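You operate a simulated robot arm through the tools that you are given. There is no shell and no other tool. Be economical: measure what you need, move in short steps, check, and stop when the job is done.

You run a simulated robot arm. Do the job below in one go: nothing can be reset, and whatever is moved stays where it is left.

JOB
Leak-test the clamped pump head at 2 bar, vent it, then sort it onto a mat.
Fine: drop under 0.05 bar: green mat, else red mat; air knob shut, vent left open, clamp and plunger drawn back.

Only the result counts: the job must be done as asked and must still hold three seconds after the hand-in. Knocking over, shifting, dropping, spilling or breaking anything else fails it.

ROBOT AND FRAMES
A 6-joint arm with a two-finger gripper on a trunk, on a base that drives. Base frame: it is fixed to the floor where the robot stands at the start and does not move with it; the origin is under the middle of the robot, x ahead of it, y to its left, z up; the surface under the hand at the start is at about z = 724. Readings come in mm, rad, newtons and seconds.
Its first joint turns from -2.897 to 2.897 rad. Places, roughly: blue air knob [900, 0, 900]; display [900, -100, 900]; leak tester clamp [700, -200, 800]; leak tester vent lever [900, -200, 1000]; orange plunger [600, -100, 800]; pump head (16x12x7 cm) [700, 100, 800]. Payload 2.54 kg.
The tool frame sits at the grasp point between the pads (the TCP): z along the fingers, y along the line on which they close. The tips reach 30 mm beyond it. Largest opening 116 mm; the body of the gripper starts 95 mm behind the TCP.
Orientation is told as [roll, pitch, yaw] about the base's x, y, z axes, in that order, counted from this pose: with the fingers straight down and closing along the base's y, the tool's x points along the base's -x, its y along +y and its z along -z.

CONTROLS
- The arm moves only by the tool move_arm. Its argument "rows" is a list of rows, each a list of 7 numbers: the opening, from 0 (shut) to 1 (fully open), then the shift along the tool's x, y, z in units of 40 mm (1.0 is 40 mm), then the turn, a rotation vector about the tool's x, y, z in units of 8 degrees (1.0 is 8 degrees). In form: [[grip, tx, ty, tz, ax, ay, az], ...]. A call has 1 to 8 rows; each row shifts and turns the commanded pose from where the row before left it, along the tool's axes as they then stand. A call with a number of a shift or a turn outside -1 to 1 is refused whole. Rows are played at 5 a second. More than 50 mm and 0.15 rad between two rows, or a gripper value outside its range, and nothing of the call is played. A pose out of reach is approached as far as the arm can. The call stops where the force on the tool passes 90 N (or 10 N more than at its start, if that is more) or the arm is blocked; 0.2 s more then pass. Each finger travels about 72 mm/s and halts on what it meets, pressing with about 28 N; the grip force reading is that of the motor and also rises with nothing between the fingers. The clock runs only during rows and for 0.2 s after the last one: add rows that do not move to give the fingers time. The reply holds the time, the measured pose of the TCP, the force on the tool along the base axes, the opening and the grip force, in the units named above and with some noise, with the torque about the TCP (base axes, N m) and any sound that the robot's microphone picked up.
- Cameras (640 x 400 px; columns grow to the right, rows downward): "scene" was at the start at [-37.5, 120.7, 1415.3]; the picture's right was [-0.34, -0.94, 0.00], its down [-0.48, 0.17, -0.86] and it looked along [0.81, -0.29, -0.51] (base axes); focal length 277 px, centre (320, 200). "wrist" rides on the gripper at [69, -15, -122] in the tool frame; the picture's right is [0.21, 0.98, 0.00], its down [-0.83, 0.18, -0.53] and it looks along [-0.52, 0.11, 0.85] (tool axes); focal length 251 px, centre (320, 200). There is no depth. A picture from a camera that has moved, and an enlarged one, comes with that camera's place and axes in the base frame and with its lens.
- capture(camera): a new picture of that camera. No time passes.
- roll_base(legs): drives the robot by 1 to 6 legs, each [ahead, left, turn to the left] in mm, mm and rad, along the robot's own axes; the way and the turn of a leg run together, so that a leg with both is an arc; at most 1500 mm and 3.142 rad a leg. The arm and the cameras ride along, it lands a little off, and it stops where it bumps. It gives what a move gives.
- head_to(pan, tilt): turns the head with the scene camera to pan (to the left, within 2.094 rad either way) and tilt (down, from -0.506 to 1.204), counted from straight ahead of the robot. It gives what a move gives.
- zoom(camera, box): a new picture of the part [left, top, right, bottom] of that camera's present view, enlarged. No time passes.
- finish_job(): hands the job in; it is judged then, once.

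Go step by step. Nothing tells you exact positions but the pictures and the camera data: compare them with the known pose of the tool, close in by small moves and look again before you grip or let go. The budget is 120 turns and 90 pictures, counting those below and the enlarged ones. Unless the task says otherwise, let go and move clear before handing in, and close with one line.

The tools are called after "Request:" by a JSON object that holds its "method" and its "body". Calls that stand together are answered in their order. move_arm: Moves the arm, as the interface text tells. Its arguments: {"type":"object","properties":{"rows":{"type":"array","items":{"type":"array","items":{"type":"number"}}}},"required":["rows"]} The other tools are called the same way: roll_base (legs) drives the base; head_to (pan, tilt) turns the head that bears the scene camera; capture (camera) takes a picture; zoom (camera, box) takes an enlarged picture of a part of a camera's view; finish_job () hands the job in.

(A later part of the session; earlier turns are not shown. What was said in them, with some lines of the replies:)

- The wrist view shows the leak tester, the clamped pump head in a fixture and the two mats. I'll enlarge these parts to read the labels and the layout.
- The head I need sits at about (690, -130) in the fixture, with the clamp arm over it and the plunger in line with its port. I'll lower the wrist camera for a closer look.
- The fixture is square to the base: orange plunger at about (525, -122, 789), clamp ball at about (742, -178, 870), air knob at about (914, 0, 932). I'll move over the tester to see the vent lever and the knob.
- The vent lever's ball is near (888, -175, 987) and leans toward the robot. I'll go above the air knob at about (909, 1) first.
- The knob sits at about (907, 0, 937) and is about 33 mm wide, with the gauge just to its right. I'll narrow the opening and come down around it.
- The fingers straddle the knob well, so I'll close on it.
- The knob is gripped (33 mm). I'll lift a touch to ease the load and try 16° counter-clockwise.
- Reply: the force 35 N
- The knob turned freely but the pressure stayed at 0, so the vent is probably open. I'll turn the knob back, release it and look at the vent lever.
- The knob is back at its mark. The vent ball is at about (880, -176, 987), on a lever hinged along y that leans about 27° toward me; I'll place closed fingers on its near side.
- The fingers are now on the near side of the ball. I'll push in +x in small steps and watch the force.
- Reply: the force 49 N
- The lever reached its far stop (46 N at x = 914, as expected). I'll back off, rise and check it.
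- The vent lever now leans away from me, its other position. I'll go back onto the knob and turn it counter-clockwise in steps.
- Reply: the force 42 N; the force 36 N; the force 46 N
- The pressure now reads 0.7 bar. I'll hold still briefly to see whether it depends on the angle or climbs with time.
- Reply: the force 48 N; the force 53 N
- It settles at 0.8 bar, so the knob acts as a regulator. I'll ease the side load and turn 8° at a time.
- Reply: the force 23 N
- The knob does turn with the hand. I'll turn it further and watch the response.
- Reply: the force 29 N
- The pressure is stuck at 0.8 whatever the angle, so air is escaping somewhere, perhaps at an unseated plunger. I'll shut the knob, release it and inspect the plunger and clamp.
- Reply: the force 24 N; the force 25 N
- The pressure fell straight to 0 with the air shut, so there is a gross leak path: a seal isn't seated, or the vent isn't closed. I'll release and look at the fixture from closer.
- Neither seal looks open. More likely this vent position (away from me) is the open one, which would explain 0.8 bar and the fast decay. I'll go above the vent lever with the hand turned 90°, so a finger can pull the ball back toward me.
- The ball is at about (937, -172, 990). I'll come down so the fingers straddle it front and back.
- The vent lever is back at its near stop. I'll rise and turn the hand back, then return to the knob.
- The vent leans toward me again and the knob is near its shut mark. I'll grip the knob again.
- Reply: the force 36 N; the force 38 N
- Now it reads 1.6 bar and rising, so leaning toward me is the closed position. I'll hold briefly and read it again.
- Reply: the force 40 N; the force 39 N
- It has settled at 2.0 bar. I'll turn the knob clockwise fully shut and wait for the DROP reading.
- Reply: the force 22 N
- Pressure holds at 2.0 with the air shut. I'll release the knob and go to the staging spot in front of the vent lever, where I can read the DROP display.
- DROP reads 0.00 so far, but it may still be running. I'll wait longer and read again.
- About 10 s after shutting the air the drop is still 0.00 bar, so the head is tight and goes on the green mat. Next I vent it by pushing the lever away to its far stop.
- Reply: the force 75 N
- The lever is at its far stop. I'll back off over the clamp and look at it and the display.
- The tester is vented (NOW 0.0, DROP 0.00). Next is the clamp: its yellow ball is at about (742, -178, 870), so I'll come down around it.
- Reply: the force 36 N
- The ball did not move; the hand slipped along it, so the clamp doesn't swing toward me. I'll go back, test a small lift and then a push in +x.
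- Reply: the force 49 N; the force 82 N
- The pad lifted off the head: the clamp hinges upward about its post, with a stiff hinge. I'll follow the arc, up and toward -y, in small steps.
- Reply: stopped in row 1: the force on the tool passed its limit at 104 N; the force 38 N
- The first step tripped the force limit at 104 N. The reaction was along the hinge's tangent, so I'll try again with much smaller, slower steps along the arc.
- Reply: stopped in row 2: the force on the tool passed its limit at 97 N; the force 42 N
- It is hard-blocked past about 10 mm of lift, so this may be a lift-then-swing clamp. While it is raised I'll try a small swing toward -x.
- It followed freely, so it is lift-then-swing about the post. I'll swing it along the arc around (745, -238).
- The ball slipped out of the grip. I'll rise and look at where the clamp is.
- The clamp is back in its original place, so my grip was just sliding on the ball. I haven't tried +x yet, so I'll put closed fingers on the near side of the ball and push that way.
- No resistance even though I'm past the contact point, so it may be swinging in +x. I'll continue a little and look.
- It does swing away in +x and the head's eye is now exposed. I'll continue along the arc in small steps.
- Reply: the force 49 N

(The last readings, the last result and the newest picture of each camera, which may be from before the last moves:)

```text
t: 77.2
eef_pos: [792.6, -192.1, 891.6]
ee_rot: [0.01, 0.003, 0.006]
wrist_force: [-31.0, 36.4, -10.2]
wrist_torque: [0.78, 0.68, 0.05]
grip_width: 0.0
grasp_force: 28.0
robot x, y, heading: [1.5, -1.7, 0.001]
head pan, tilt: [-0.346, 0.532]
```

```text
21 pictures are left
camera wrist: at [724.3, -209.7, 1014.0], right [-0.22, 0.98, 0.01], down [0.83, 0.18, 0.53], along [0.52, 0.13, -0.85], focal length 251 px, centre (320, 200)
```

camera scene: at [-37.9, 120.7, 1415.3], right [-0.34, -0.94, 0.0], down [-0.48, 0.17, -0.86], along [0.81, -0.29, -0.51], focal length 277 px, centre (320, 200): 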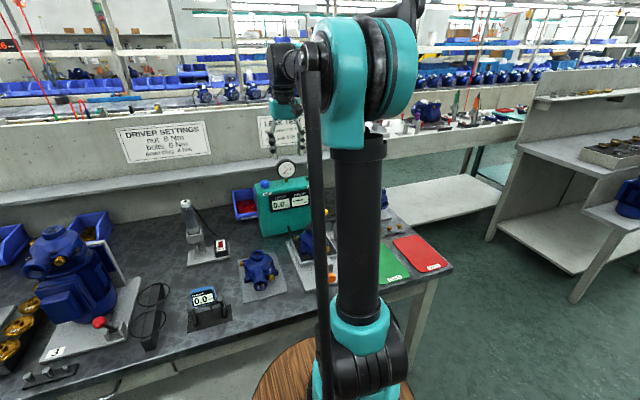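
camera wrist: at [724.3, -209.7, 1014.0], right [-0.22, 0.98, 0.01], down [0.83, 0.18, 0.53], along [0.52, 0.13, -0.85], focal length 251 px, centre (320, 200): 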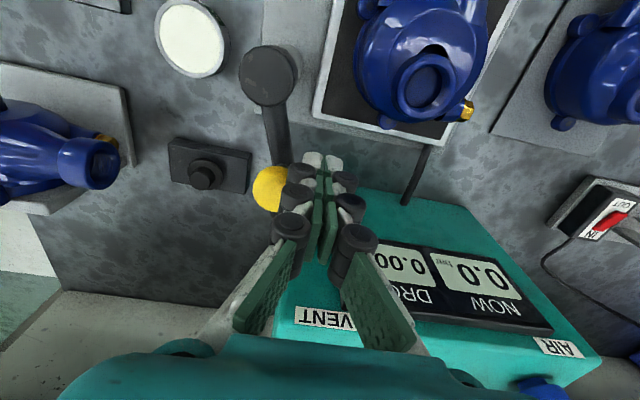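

The clamp is swung back about 75° against what seems to be its stop, clear of the head. I'll rise and go to the orange plunger knob at about (525, -120, 789).

Request:
{"method": "move_arm", "body": {"rows": [[0, 0.1, 0.1, -0.2, 0, 0, 0], [0, 0, 0, -1, 0, 0, 0], [0, 0, 0, -1, 0, 0, 0], [0.45, 1, 0.3, 0, 0, 0, 0], [0.45, 1, 0.3, 0, 0, 0, 0], [0.45, 1, 0.3, 0, 0, 0, 0], [0.45, 1, 0.3, 0, 0, 0, 0], [0.45, 1, 0.3, 0, 0, 0, 0]]}}

Request:
{"method": "move_arm", "body": {"rows": [[0.45, 0.8, 0.15, 0.4, 0, 0, 0], [0.45, 0.75, 0.1, 0.6, 0, 0, 0], [0.45, 0, 0, 0.9, 0, 0, 0], [0.45, 0, 0, 0.8, 0, 0, 0]]}}

Request:
{"method": "capture", "body": {"camera": "wrist"}}

```text
t: 79.0
eef_pos: [590.4, -133.2, 977.9]
ee_rot: [0.009, 0.001, 0.004]
wrist_force: [-0.7, 0.3, -0.4]
wrist_torque: [0.02, 0.04, 0.0]
grip_width: 52.3
grasp_force: 0.1
robot x, y, heading: [-4.7, 1.6, 0.002]
head pan, tilt: [-0.346, 0.532]
```

```text
t: 80.0
eef_pos: [527.5, -123.7, 871.1]
ee_rot: [0.007, 0.0, 0.004]
wrist_force: [-1.0, -0.8, -0.9]
wrist_torque: [0.01, -0.04, 0.0]
grip_width: 52.3
grasp_force: 0.0
robot x, y, heading: [-3.0, -1.9, -0.001]
head pan, tilt: [-0.346, 0.532]
```

```text
20 pictures are left
camera wrist: at [459.7, -139.8, 992.9], right [-0.22, 0.98, 0.01], down [0.83, 0.18, 0.53], along [0.52, 0.12, -0.85], focal length 251 px, centre (320, 200)
```

wrist: 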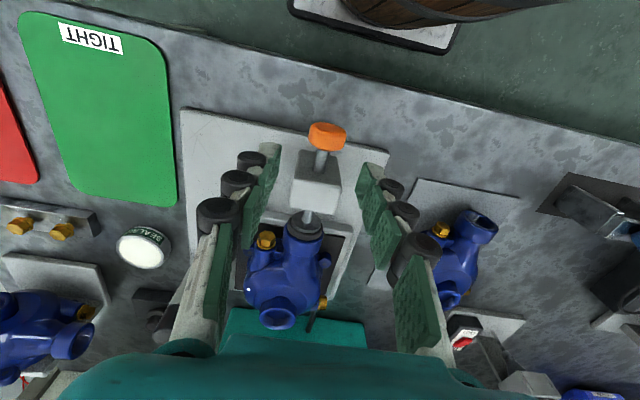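

Request:
{"method": "move_arm", "body": {"rows": [[0.45, 0.15, 0.11, 0.6, 0, 0, 0], [0.45, 0, 0, 0.6, 0, 0, 0], [0.45, 0, 0, 0.6, 0, 0, 0], [0.1, 0, 0, 0, 0, 0, 0], [0.1, 0, 0, 0, 0, 0, 0], [0.1, 0, 0, 0, 0, 0, 0]]}}

Request:
{"method": "capture", "body": {"camera": "wrist"}}

```text
t: 81.5
eef_pos: [521.3, -117.3, 797.7]
ee_rot: [0.008, 0.002, 0.003]
wrist_force: [-0.2, 15.7, -4.5]
wrist_torque: [0.33, 0.01, 0.12]
grip_width: 30.4
grasp_force: 45.1
robot x, y, heading: [3.5, -0.3, 0.003]
head pan, tilt: [-0.346, 0.532]
```

```text
19 pictures are left
camera wrist: at [453.7, -133.9, 921.7], right [-0.22, 0.98, 0.01], down [0.83, 0.18, 0.53], along [0.52, 0.12, -0.85], focal length 251 px, centre (320, 200)
```

wrist: 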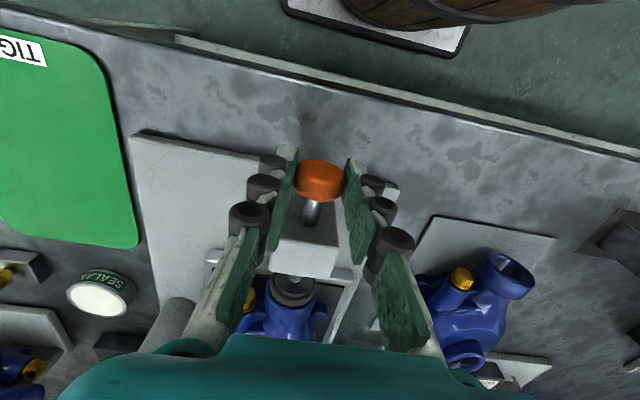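

I have the plunger knob. I'll pull it straight back in -x.

Request:
{"method": "move_arm", "body": {"rows": [[0.1, 0.15, 0, 0, 0, 0, 0], [0.1, 0.2, 0, 0, 0, 0, 0], [0.1, 0.2, 0, 0, 0, 0, 0], [0.1, 0.2, 0, 0, 0, 0, 0], [0.1, 0.2, 0, 0, 0, 0, 0], [0.1, 0, 0, 0, 0, 0, 0]]}}

Request:
{"method": "capture", "body": {"camera": "wrist"}}

```text
t: 82.8
eef_pos: [481.7, -119.4, 798.6]
ee_rot: [0.006, 0.004, 0.004]
wrist_force: [-2.3, -1.0, -0.8]
wrist_torque: [-0.07, 0.06, 0.01]
grip_width: 11.0
grasp_force: 0.1
robot x, y, heading: [-1.2, 1.3, 0.006]
head pan, tilt: [-0.346, 0.532]
```

```text
18 pictures are left
camera wrist: at [414.4, -136.1, 921.3], right [-0.22, 0.98, 0.01], down [0.83, 0.18, 0.53], along [0.52, 0.12, -0.85], focal length 251 px, centre (320, 200)
```

wrist: 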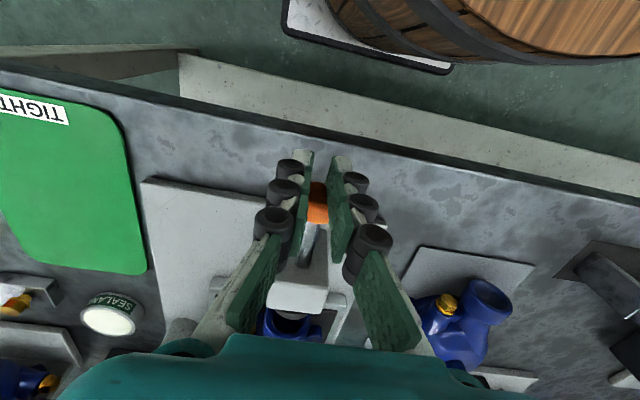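

The knob moved about 23 mm before the fingers slid off, probably at its stop. I'll open, rise and check the gap at the port.

Request:
{"method": "move_arm", "body": {"rows": [[0.5, 0, 0, 0, 0, 0, 0], [0.5, 0, 0, 0, 0, 0, 0], [0.5, 0, 0, -1, 0, 0, 0], [0.5, -0.5, 0, -1, 0, 0, 0], [1, -0.9, 0, -0.5, 0, 0, 0], [1, -0.9, 0, -0.5, 0, 0, 0], [1, -0.5, 0, -0.2, 0, 0, 0]]}}

Request:
{"method": "capture", "body": {"camera": "wrist"}}

Request:
{"method": "zoom", "body": {"camera": "wrist", "box": [230, 50, 390, 200]}}

```text
t: 84.5
eef_pos: [592.6, -118.1, 927.4]
ee_rot: [0.006, 0.001, 0.003]
wrist_force: [-0.8, -0.3, 0.1]
wrist_torque: [0.0, -0.01, 0.0]
grip_width: 115.8
grasp_force: 0.1
robot x, y, heading: [-1.9, -0.4, 0.002]
head pan, tilt: [-0.346, 0.532]
```

```text
17 pictures are left
camera wrist: at [525.4, -134.4, 1050.8], right [-0.22, 0.98, 0.01], down [0.83, 0.18, 0.53], along [0.52, 0.12, -0.85], focal length 251 px, centre (320, 200)
```

wrist: 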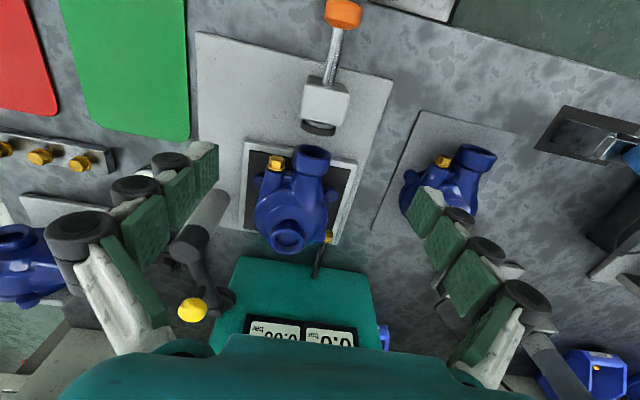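

```text
2.67 times, centred on (310, 125) of wrist
camera zoom: at [525.4, -134.4, 1050.8], right [-0.22, 0.98, 0.01], down [0.83, 0.18, 0.53], along [0.52, 0.12, -0.85], focal length 670 px, centre (347, 400)
```

zoom: 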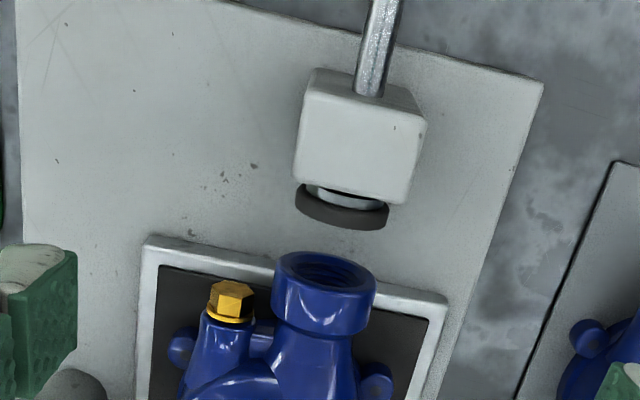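

The plunger is fully back and the port is clear. The head's body spans about 96 mm in y around (714, -132), with its ears nearer me and a brass plug behind. I'll go above it fully open and check alignment.

Request:
{"method": "move_arm", "body": {"rows": [[1, -0.8, -0.1, 0, 0, 0, 0], [1, -0.8, -0.1, 0, 0, 0, 0], [1, -0.8, -0.1, 0.4, 0, 0, 0], [1, -0.6, -0.02, 0.5, 0, 0, 0], [1, 0, 0, 0.5, 0, 0, 0], [1, 0, 0, 0, 0, 0, 0]]}}

Request:
{"method": "capture", "body": {"camera": "wrist"}}

```text
t: 85.8
eef_pos: [714.6, -129.3, 872.0]
ee_rot: [0.008, 0.003, 0.005]
wrist_force: [0.0, -0.2, 0.1]
wrist_torque: [0.0, 0.02, 0.02]
grip_width: 116.2
grasp_force: 0.1
robot x, y, heading: [-2.3, -1.5, -0.0]
head pan, tilt: [-0.346, 0.532]
```

```text
15 pictures are left
camera wrist: at [647.2, -146.1, 994.3], right [-0.22, 0.98, 0.01], down [0.83, 0.18, 0.53], along [0.52, 0.12, -0.85], focal length 251 px, centre (320, 200)
```

wrist: 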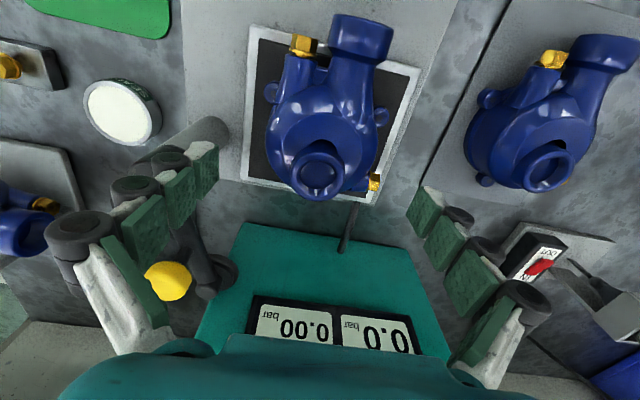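

The fingers are centred on the body (y about -129) with room on both sides. I'll go down.

Request:
{"method": "move_arm", "body": {"rows": [[1, 0, 0, 0.5, 0, 0, 0], [1, 0, 0, 0.5, 0, 0, 0], [1, 0, 0, 0.45, 0, 0, 0], [1, 0, 0, 0.4, 0, 0, 0]]}}

Request:
{"method": "capture", "body": {"camera": "wrist"}}

```text
t: 86.8
eef_pos: [714.8, -131.0, 796.5]
ee_rot: [0.006, 0.002, 0.005]
wrist_force: [0.9, -0.6, 0.6]
wrist_torque: [0.0, -0.04, -0.03]
grip_width: 116.0
grasp_force: 0.0
robot x, y, heading: [-0.0, 2.4, -0.006]
head pan, tilt: [-0.346, 0.532]
```

```text
14 pictures are left
camera wrist: at [646.6, -146.7, 919.3], right [-0.22, 0.98, 0.01], down [0.83, 0.18, 0.53], along [0.52, 0.12, -0.85], focal length 251 px, centre (320, 200)
```

wrist: 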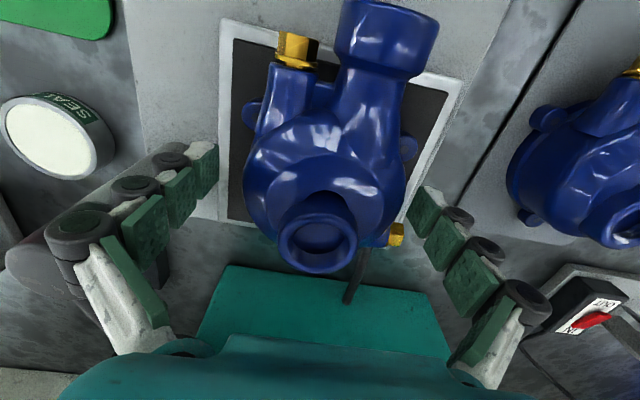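

Request:
{"method": "move_arm", "body": {"rows": [[1, 0, 0.1, 0.05, 0, 0, 0], [0.7, 0, 0, 0, 0, 0, 0], [0.6, 0, 0, 0, 0, 0, 0], [0.5, 0, 0, 0, 0, 0, 0], [0.5, 0, 0, 0, 0, 0, 0]]}}

```text
t: 88.0
eef_pos: [714.4, -127.6, 795.7]
ee_rot: [0.006, -0.001, 0.001]
wrist_force: [2.8, -9.8, 11.4]
wrist_torque: [-0.58, -0.03, -0.03]
grip_width: 91.7
grasp_force: 27.6
robot x, y, heading: [-0.4, -2.2, 0.004]
head pan, tilt: [-0.346, 0.532]
```

It is gripped at 92 mm. I'll tighten and lift a little to test the hold.

Request:
{"method": "move_arm", "body": {"rows": [[0.2, 0, 0, 0, 0, 0, 0], [0.2, 0, 0, 0, 0, 0, 0], [0.2, 0, 0, -0.25, 0, 0, 0], [0.2, 0, 0, -0.25, 0, 0, 0], [0.2, 0, 0, 0, 0, 0, 0]]}}

Request:
{"method": "capture", "body": {"camera": "wrist"}}

```text
t: 89.2
eef_pos: [714.3, -125.1, 816.7]
ee_rot: [0.007, 0.002, 0.005]
wrist_force: [-0.2, 0.1, -5.0]
wrist_torque: [0.04, -0.03, 0.01]
grip_width: 91.4
grasp_force: 28.4
robot x, y, heading: [-0.5, 0.4, 0.004]
head pan, tilt: [-0.346, 0.532]
```

```text
13 pictures are left
camera wrist: at [647.2, -142.5, 938.4], right [-0.22, 0.98, 0.01], down [0.83, 0.18, 0.53], along [0.52, 0.12, -0.85], focal length 251 px, centre (320, 200)
```

wrist: 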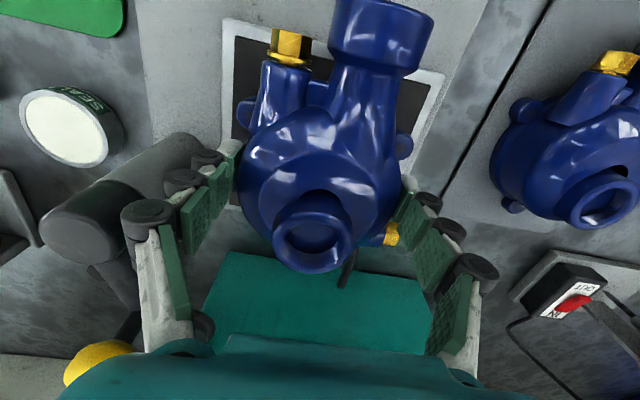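

The head is lifted and level (about 0.5 kg). The green mat spans about x 495–672, y -395 to -275; I'll go up, back, then across to TCP (590, -335).

Request:
{"method": "move_arm", "body": {"rows": [[0.2, 0, 0, -0.6, 0, 0, 0], [0.2, 0, 0, -0.7, 0, 0, 0], [0.2, 0, 0, -0.7, 0, 0, 0], [0.2, 0.6, 0, 0, 0, 0, 0], [0.2, 0.7, 0, 0, 0, 0, 0], [0.2, 0.7, 0, 0, 0, 0, 0], [0.2, 0.7, 0, 0, 0, 0, 0], [0.2, 0.4, 0, 0, 0, 0, 0]]}}

Request:
{"method": "move_arm", "body": {"rows": [[0.2, 0, -0.5, 0, 0, 0, 0], [0.2, 0, -0.75, 0, 0, 0, 0], [0.2, 0, -0.75, 0, 0, 0, 0], [0.2, 0, -0.75, 0, 0, 0, 0], [0.2, 0, -0.75, 0, 0, 0, 0], [0.2, 0, -0.75, 0, 0, 0, 0], [0.2, 0, -0.75, 0, 0, 0, 0], [0.2, 0, -0.25, 0, 0, 0, 0]]}}

Request:
{"method": "capture", "body": {"camera": "wrist"}}

Request:
{"method": "capture", "body": {"camera": "scene"}}

```text
t: 91.0
eef_pos: [590.9, -127.0, 894.4]
ee_rot: [0.006, 0.001, 0.003]
wrist_force: [0.7, -0.9, -6.0]
wrist_torque: [-0.02, -0.01, -0.02]
grip_width: 91.5
grasp_force: 28.2
robot x, y, heading: [-2.3, 0.0, -0.003]
head pan, tilt: [-0.346, 0.532]
```

```text
t: 92.8
eef_pos: [591.7, -339.1, 893.4]
ee_rot: [0.007, 0.002, 0.004]
wrist_force: [-0.6, 0.6, -6.1]
wrist_torque: [-0.01, -0.07, -0.03]
grip_width: 91.6
grasp_force: 28.1
robot x, y, heading: [0.2, -2.8, 0.002]
head pan, tilt: [-0.346, 0.532]
```

```text
12 pictures are left
camera wrist: at [523.9, -355.0, 1015.8], right [-0.22, 0.98, 0.01], down [0.83, 0.18, 0.53], along [0.52, 0.12, -0.85], focal length 251 px, centre (320, 200)
```

wrist: 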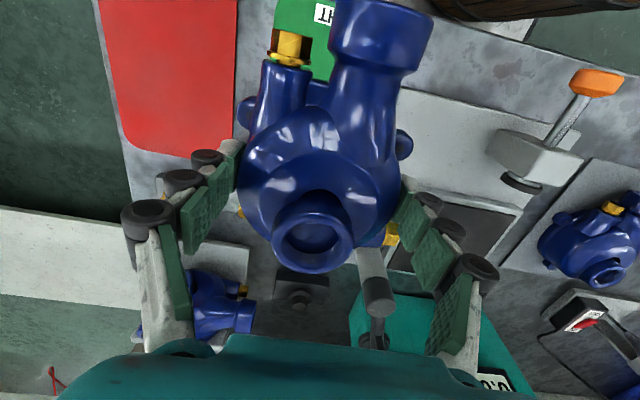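

```text
11 pictures are left
camera scene: at [-37.4, 121.0, 1415.3], right [-0.34, -0.94, 0.0], down [-0.48, 0.17, -0.86], along [0.81, -0.29, -0.51], focal length 277 px, centre (320, 200)
```

scene: 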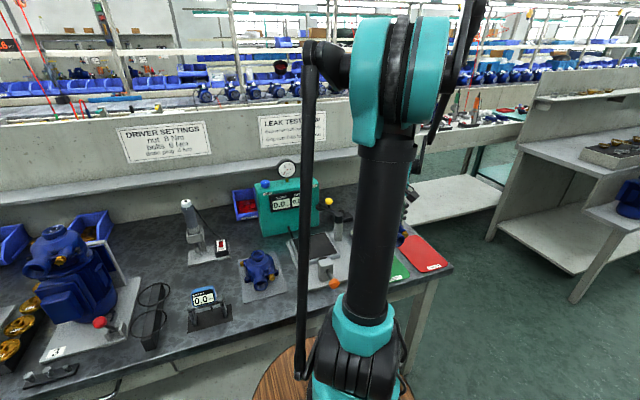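

The head is over the green mat (centre about (578, -336)). I'll trim slightly and lower it.

Request:
{"method": "move_arm", "body": {"rows": [[0.2, 0.08, 0.08, 0.4, 0, 0, 0], [0.2, 0, 0, 0.6, 0, 0, 0], [0.2, 0, 0, 0.6, 0, 0, 0], [0.2, 0, 0, 0.5, 0, 0, 0], [0.2, 0, 0, 0.3, 0, 0, 0], [0.2, 0, 0, 0.1, 0, 0, 0], [0.2, 0, 0, 0, 0, 0, 0]]}}

Request:
{"method": "move_arm", "body": {"rows": [[0.2, 0, 0, 0.08, 0, 0, 0], [0.2, 0, 0, 0.08, 0, 0, 0], [0.2, 0, 0, 0, 0, 0, 0]]}}

```text
t: 94.5
eef_pos: [588.1, -333.5, 792.6]
ee_rot: [0.007, 0.002, 0.002]
wrist_force: [-0.3, 1.1, -5.7]
wrist_torque: [-0.02, -0.03, 0.02]
grip_width: 91.4
grasp_force: 27.9
robot x, y, heading: [0.5, -2.2, -0.0]
head pan, tilt: [-0.346, 0.532]
```

```text
t: 95.2
eef_pos: [589.4, -335.3, 786.3]
ee_rot: [0.008, 0.003, 0.005]
wrist_force: [0.2, 0.3, -5.8]
wrist_torque: [0.0, -0.03, 0.01]
grip_width: 91.6
grasp_force: 28.0
robot x, y, heading: [-1.6, 1.0, 0.006]
head pan, tilt: [-0.346, 0.532]
```

Request:
{"method": "move_arm", "body": {"rows": [[0.2, 0, 0, 0.08, 0, 0, 0], [0.2, 0, 0, 0.08, 0, 0, 0], [0.2, 0, 0, 0, 0, 0, 0]]}}

Request:
{"method": "capture", "body": {"camera": "wrist"}}

```text
t: 96.0
eef_pos: [588.5, -334.5, 781.8]
ee_rot: [0.008, 0.001, 0.003]
wrist_force: [0.5, 0.5, -7.3]
wrist_torque: [-0.04, -0.04, 0.01]
grip_width: 91.6
grasp_force: 28.2
robot x, y, heading: [-1.0, 0.2, 0.005]
head pan, tilt: [-0.346, 0.532]
```

```text
10 pictures are left
camera wrist: at [521.2, -350.2, 904.5], right [-0.22, 0.98, 0.01], down [0.83, 0.18, 0.53], along [0.52, 0.12, -0.85], focal length 251 px, centre (320, 200)
```

wrist: 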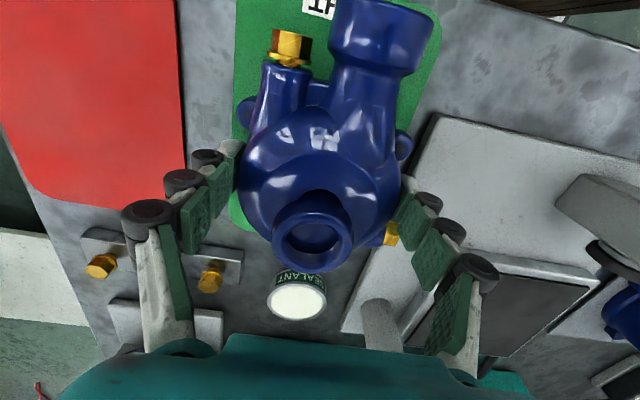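

Request:
{"method": "move_arm", "body": {"rows": [[0.2, 0, 0, 0.06, 0, 0, 0], [0.2, 0, 0, 0.06, 0, 0, 0], [0.2, 0, 0, 0, 0, 0, 0]]}}

Request:
{"method": "move_arm", "body": {"rows": [[0.2, 0, 0, 0.05, 0, 0, 0], [0.2, 0, 0, 0, 0, 0, 0]]}}

```text
t: 96.8
eef_pos: [588.4, -333.8, 777.1]
ee_rot: [0.006, 0.002, 0.002]
wrist_force: [0.7, 0.2, -6.5]
wrist_torque: [0.02, -0.04, 0.0]
grip_width: 91.7
grasp_force: 27.8
robot x, y, heading: [0.5, 1.7, -0.002]
head pan, tilt: [-0.346, 0.532]
```

```text
t: 97.5
eef_pos: [588.2, -334.4, 774.2]
ee_rot: [0.007, 0.001, 0.002]
wrist_force: [-0.5, -0.3, -5.7]
wrist_torque: [-0.01, -0.03, 0.0]
grip_width: 91.6
grasp_force: 28.1
robot x, y, heading: [0.4, 1.3, -0.002]
head pan, tilt: [-0.346, 0.532]
```

Request:
{"method": "move_arm", "body": {"rows": [[0.2, 0, 0, 0.05, 0, 0, 0], [0.2, 0, 0, 0.05, 0, 0, 0], [0.2, 0, 0, 0, 0, 0, 0]]}}

Request:
{"method": "move_arm", "body": {"rows": [[0.2, 0, 0, 0.05, 0, 0, 0], [0.2, 0, 0, 0, 0, 0, 0]]}}

```text
t: 98.2
eef_pos: [588.3, -334.6, 771.1]
ee_rot: [0.007, 0.002, 0.004]
wrist_force: [0.1, 0.5, -6.9]
wrist_torque: [0.02, -0.04, -0.01]
grip_width: 91.5
grasp_force: 28.0
robot x, y, heading: [-4.1, 4.0, -0.001]
head pan, tilt: [-0.346, 0.532]
```

```text
t: 98.8
eef_pos: [589.6, -333.3, 768.5]
ee_rot: [0.008, 0.0, 0.003]
wrist_force: [-0.1, 0.6, -6.7]
wrist_torque: [0.01, -0.03, -0.06]
grip_width: 91.2
grasp_force: 28.1
robot x, y, heading: [-0.2, -1.7, -0.0]
head pan, tilt: [-0.346, 0.532]
```

Request:
{"method": "move_arm", "body": {"rows": [[0.2, 0, 0, 0.05, 0, 0, 0], [0.2, 0, 0, 0, 0, 0, 0]]}}

Request:
{"method": "move_arm", "body": {"rows": [[0.2, 0, 0, 0.05, 0, 0, 0], [0.2, 0, 0, 0, 0, 0, 0]]}}

```text
t: 99.5
eef_pos: [587.9, -333.7, 766.9]
ee_rot: [0.008, 0.002, 0.004]
wrist_force: [0.2, -0.9, 2.5]
wrist_torque: [0.0, 0.27, 0.03]
grip_width: 91.6
grasp_force: 27.8
robot x, y, heading: [3.0, -2.0, -0.001]
head pan, tilt: [-0.346, 0.532]
```

```text
t: 100.0
eef_pos: [588.2, -334.0, 764.5]
ee_rot: [0.008, 0.0, 0.004]
wrist_force: [1.4, -1.6, 16.5]
wrist_torque: [-0.06, -0.18, 0.01]
grip_width: 91.7
grasp_force: 28.1
robot x, y, heading: [1.7, 1.9, -0.002]
head pan, tilt: [-0.346, 0.532]
```

The head is resting on the mat. I'll open modestly to stay clear of the fixture plate, then lift straight up.

Request:
{"method": "move_arm", "body": {"rows": [[0.2, 0, 0, -0.03, 0, 0, 0], [0.87, 0, 0, 0, 0, 0, 0], [0.87, 0, 0, 0, 0, 0, 0], [0.87, 0, 0, -0.3, 0, 0, 0], [0.92, 0, 0, -0.7, 0, 0, 0], [0.92, 0, 0, -0.9, 0, 0, 0], [0.92, 0, 0, -0.9, 0, 0, 0]]}}

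Request:
{"method": "capture", "body": {"camera": "wrist"}}

```text
t: 101.7
eef_pos: [590.6, -332.6, 876.0]
ee_rot: [0.007, 0.003, 0.006]
wrist_force: [0.3, -1.4, -0.1]
wrist_torque: [-0.01, 0.02, 0.02]
grip_width: 106.9
grasp_force: 0.0
robot x, y, heading: [-2.6, -2.0, 0.002]
head pan, tilt: [-0.346, 0.532]
```

```text
9 pictures are left
camera wrist: at [523.0, -348.7, 998.9], right [-0.22, 0.98, 0.01], down [0.83, 0.18, 0.53], along [0.52, 0.12, -0.85], focal length 251 px, centre (320, 200)
```

wrist: 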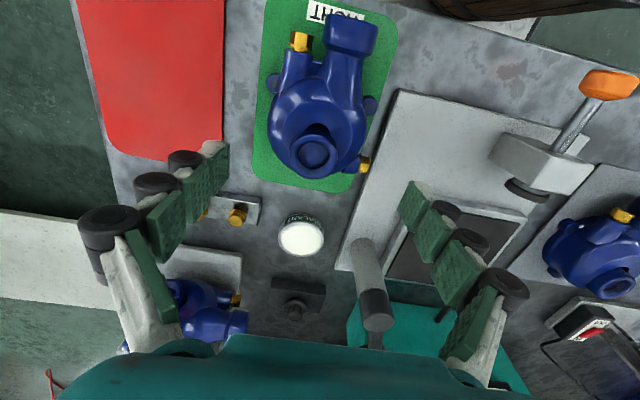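

The head stands squarely on the green mat. I'll move up and clear, then check the clamp, vent and knob once more.

Request:
{"method": "move_arm", "body": {"rows": [[0.9, 0, 0, -1, 0, 0, 0], [0.9, 0, 0, -1, 0, 0, 0], [0.9, 0, 0.4, -1, 0, 0, 0], [0.9, 0, 0.8, -1, 0, 0, 0], [0.9, -0.4, 0.8, -0.5, 0, 0, 0], [0.9, -0.5, 0.8, 0, 0, 0, 0], [0.9, -0.5, 0.8, 0, 0, 0, 0]]}}

Request:
{"method": "capture", "body": {"camera": "wrist"}}

Request:
{"method": "zoom", "body": {"camera": "wrist", "box": [200, 140, 440, 330]}}

```text
refused: row 4 steps farther than a row can; nothing moved
```

```text
8 pictures are left
camera wrist: at [523.0, -348.7, 998.9], right [-0.22, 0.98, 0.01], down [0.83, 0.18, 0.53], along [0.52, 0.12, -0.85], focal length 251 px, centre (320, 200)
```

wrist: 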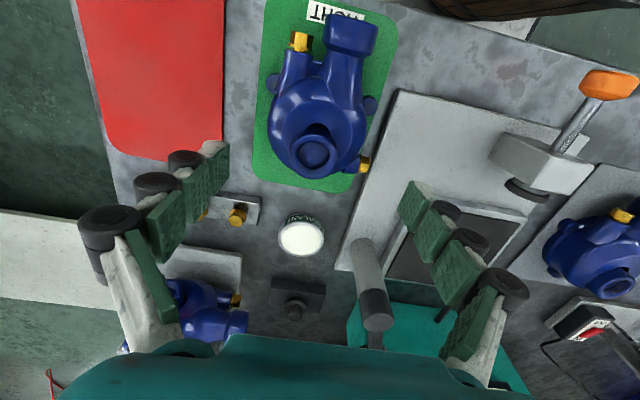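

```text
2.11 times, centred on (320, 235) of wrist
camera zoom: at [523.0, -348.7, 998.9], right [-0.22, 0.98, 0.01], down [0.83, 0.18, 0.53], along [0.52, 0.12, -0.85], focal length 529 px, centre (320, 126)
```

zoom: 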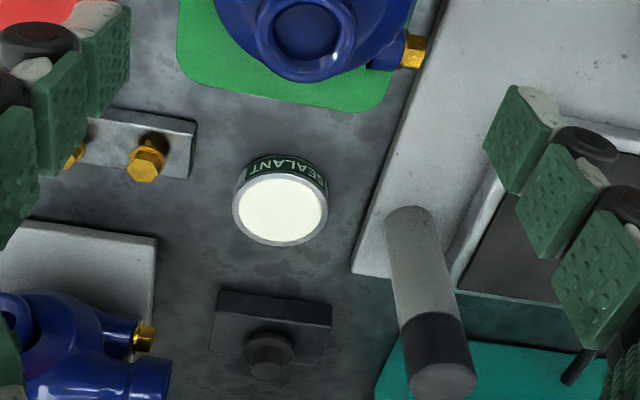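

The move was refused for too large a step. I'll repeat it with smaller ones.

Request:
{"method": "move_arm", "body": {"rows": [[1, 0, 0, -1, 0, 0, 0], [1, 0, 0, -1, 0, 0, 0], [1, 0, 0.4, -0.9, 0, 0, 0], [1, 0, 0.6, -0.8, 0, 0, 0], [1, -0.4, 0.8, 0, 0, 0, 0], [1, -0.5, 0.8, 0, 0, 0, 0], [1, -0.5, 0.8, 0, 0, 0, 0]]}}

Request:
{"method": "capture", "body": {"camera": "wrist"}}

Request:
{"method": "zoom", "body": {"camera": "scene", "box": [220, 150, 420, 290]}}

```text
t: 103.2
eef_pos: [645.4, -201.3, 1023.6]
ee_rot: [0.007, 0.0, 0.004]
wrist_force: [-0.6, -0.6, -0.4]
wrist_torque: [0.01, -0.03, -0.01]
grip_width: 115.7
grasp_force: 0.0
robot x, y, heading: [2.2, 0.1, -0.001]
head pan, tilt: [-0.346, 0.532]
```

```text
6 pictures are left
camera wrist: at [577.1, -217.4, 1146.6], right [-0.22, 0.98, 0.01], down [0.83, 0.18, 0.53], along [0.52, 0.12, -0.85], focal length 251 px, centre (320, 200)
```

wrist: 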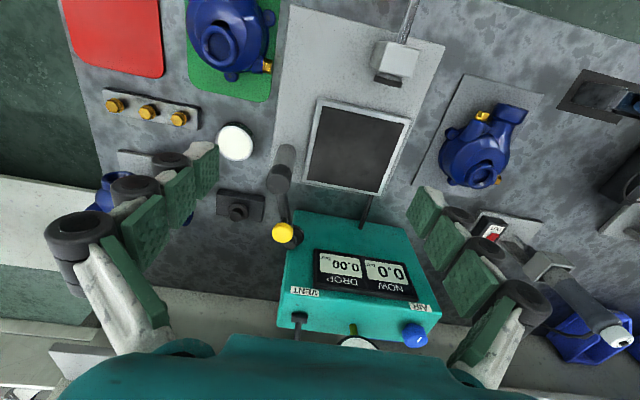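

```text
2.86 times, centred on (320, 220) of scene
camera zoom: at [-37.6, 121.0, 1415.3], right [-0.34, -0.94, 0.0], down [-0.48, 0.17, -0.86], along [0.81, -0.29, -0.51], focal length 791 px, centre (320, 143)
```

zoom: 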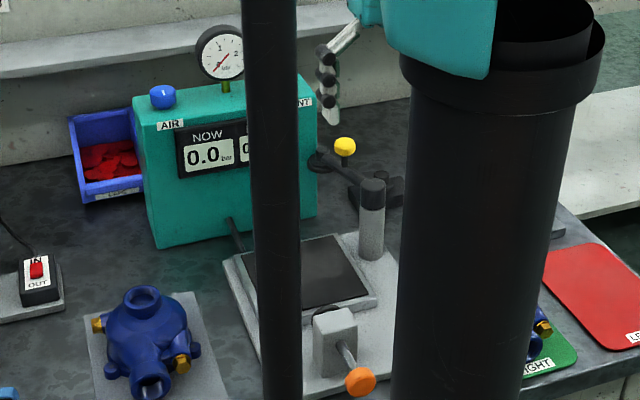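

The clamp is swung back, the plunger is drawn back, the tester reads 0.0 bar with the vent open and the air shut, and the head is on the green mat with the arm clear. I'll hand in.

Request:
{"method": "finish_job", "body": {}}

```text
The job is handed in.
```

The pump head was leak-tested at 2.0 bar with a 0.00 bar drop, vented to 0.0 bar and placed on the green mat; the air knob is shut, the vent open, and the clamp and plunger drawn back.
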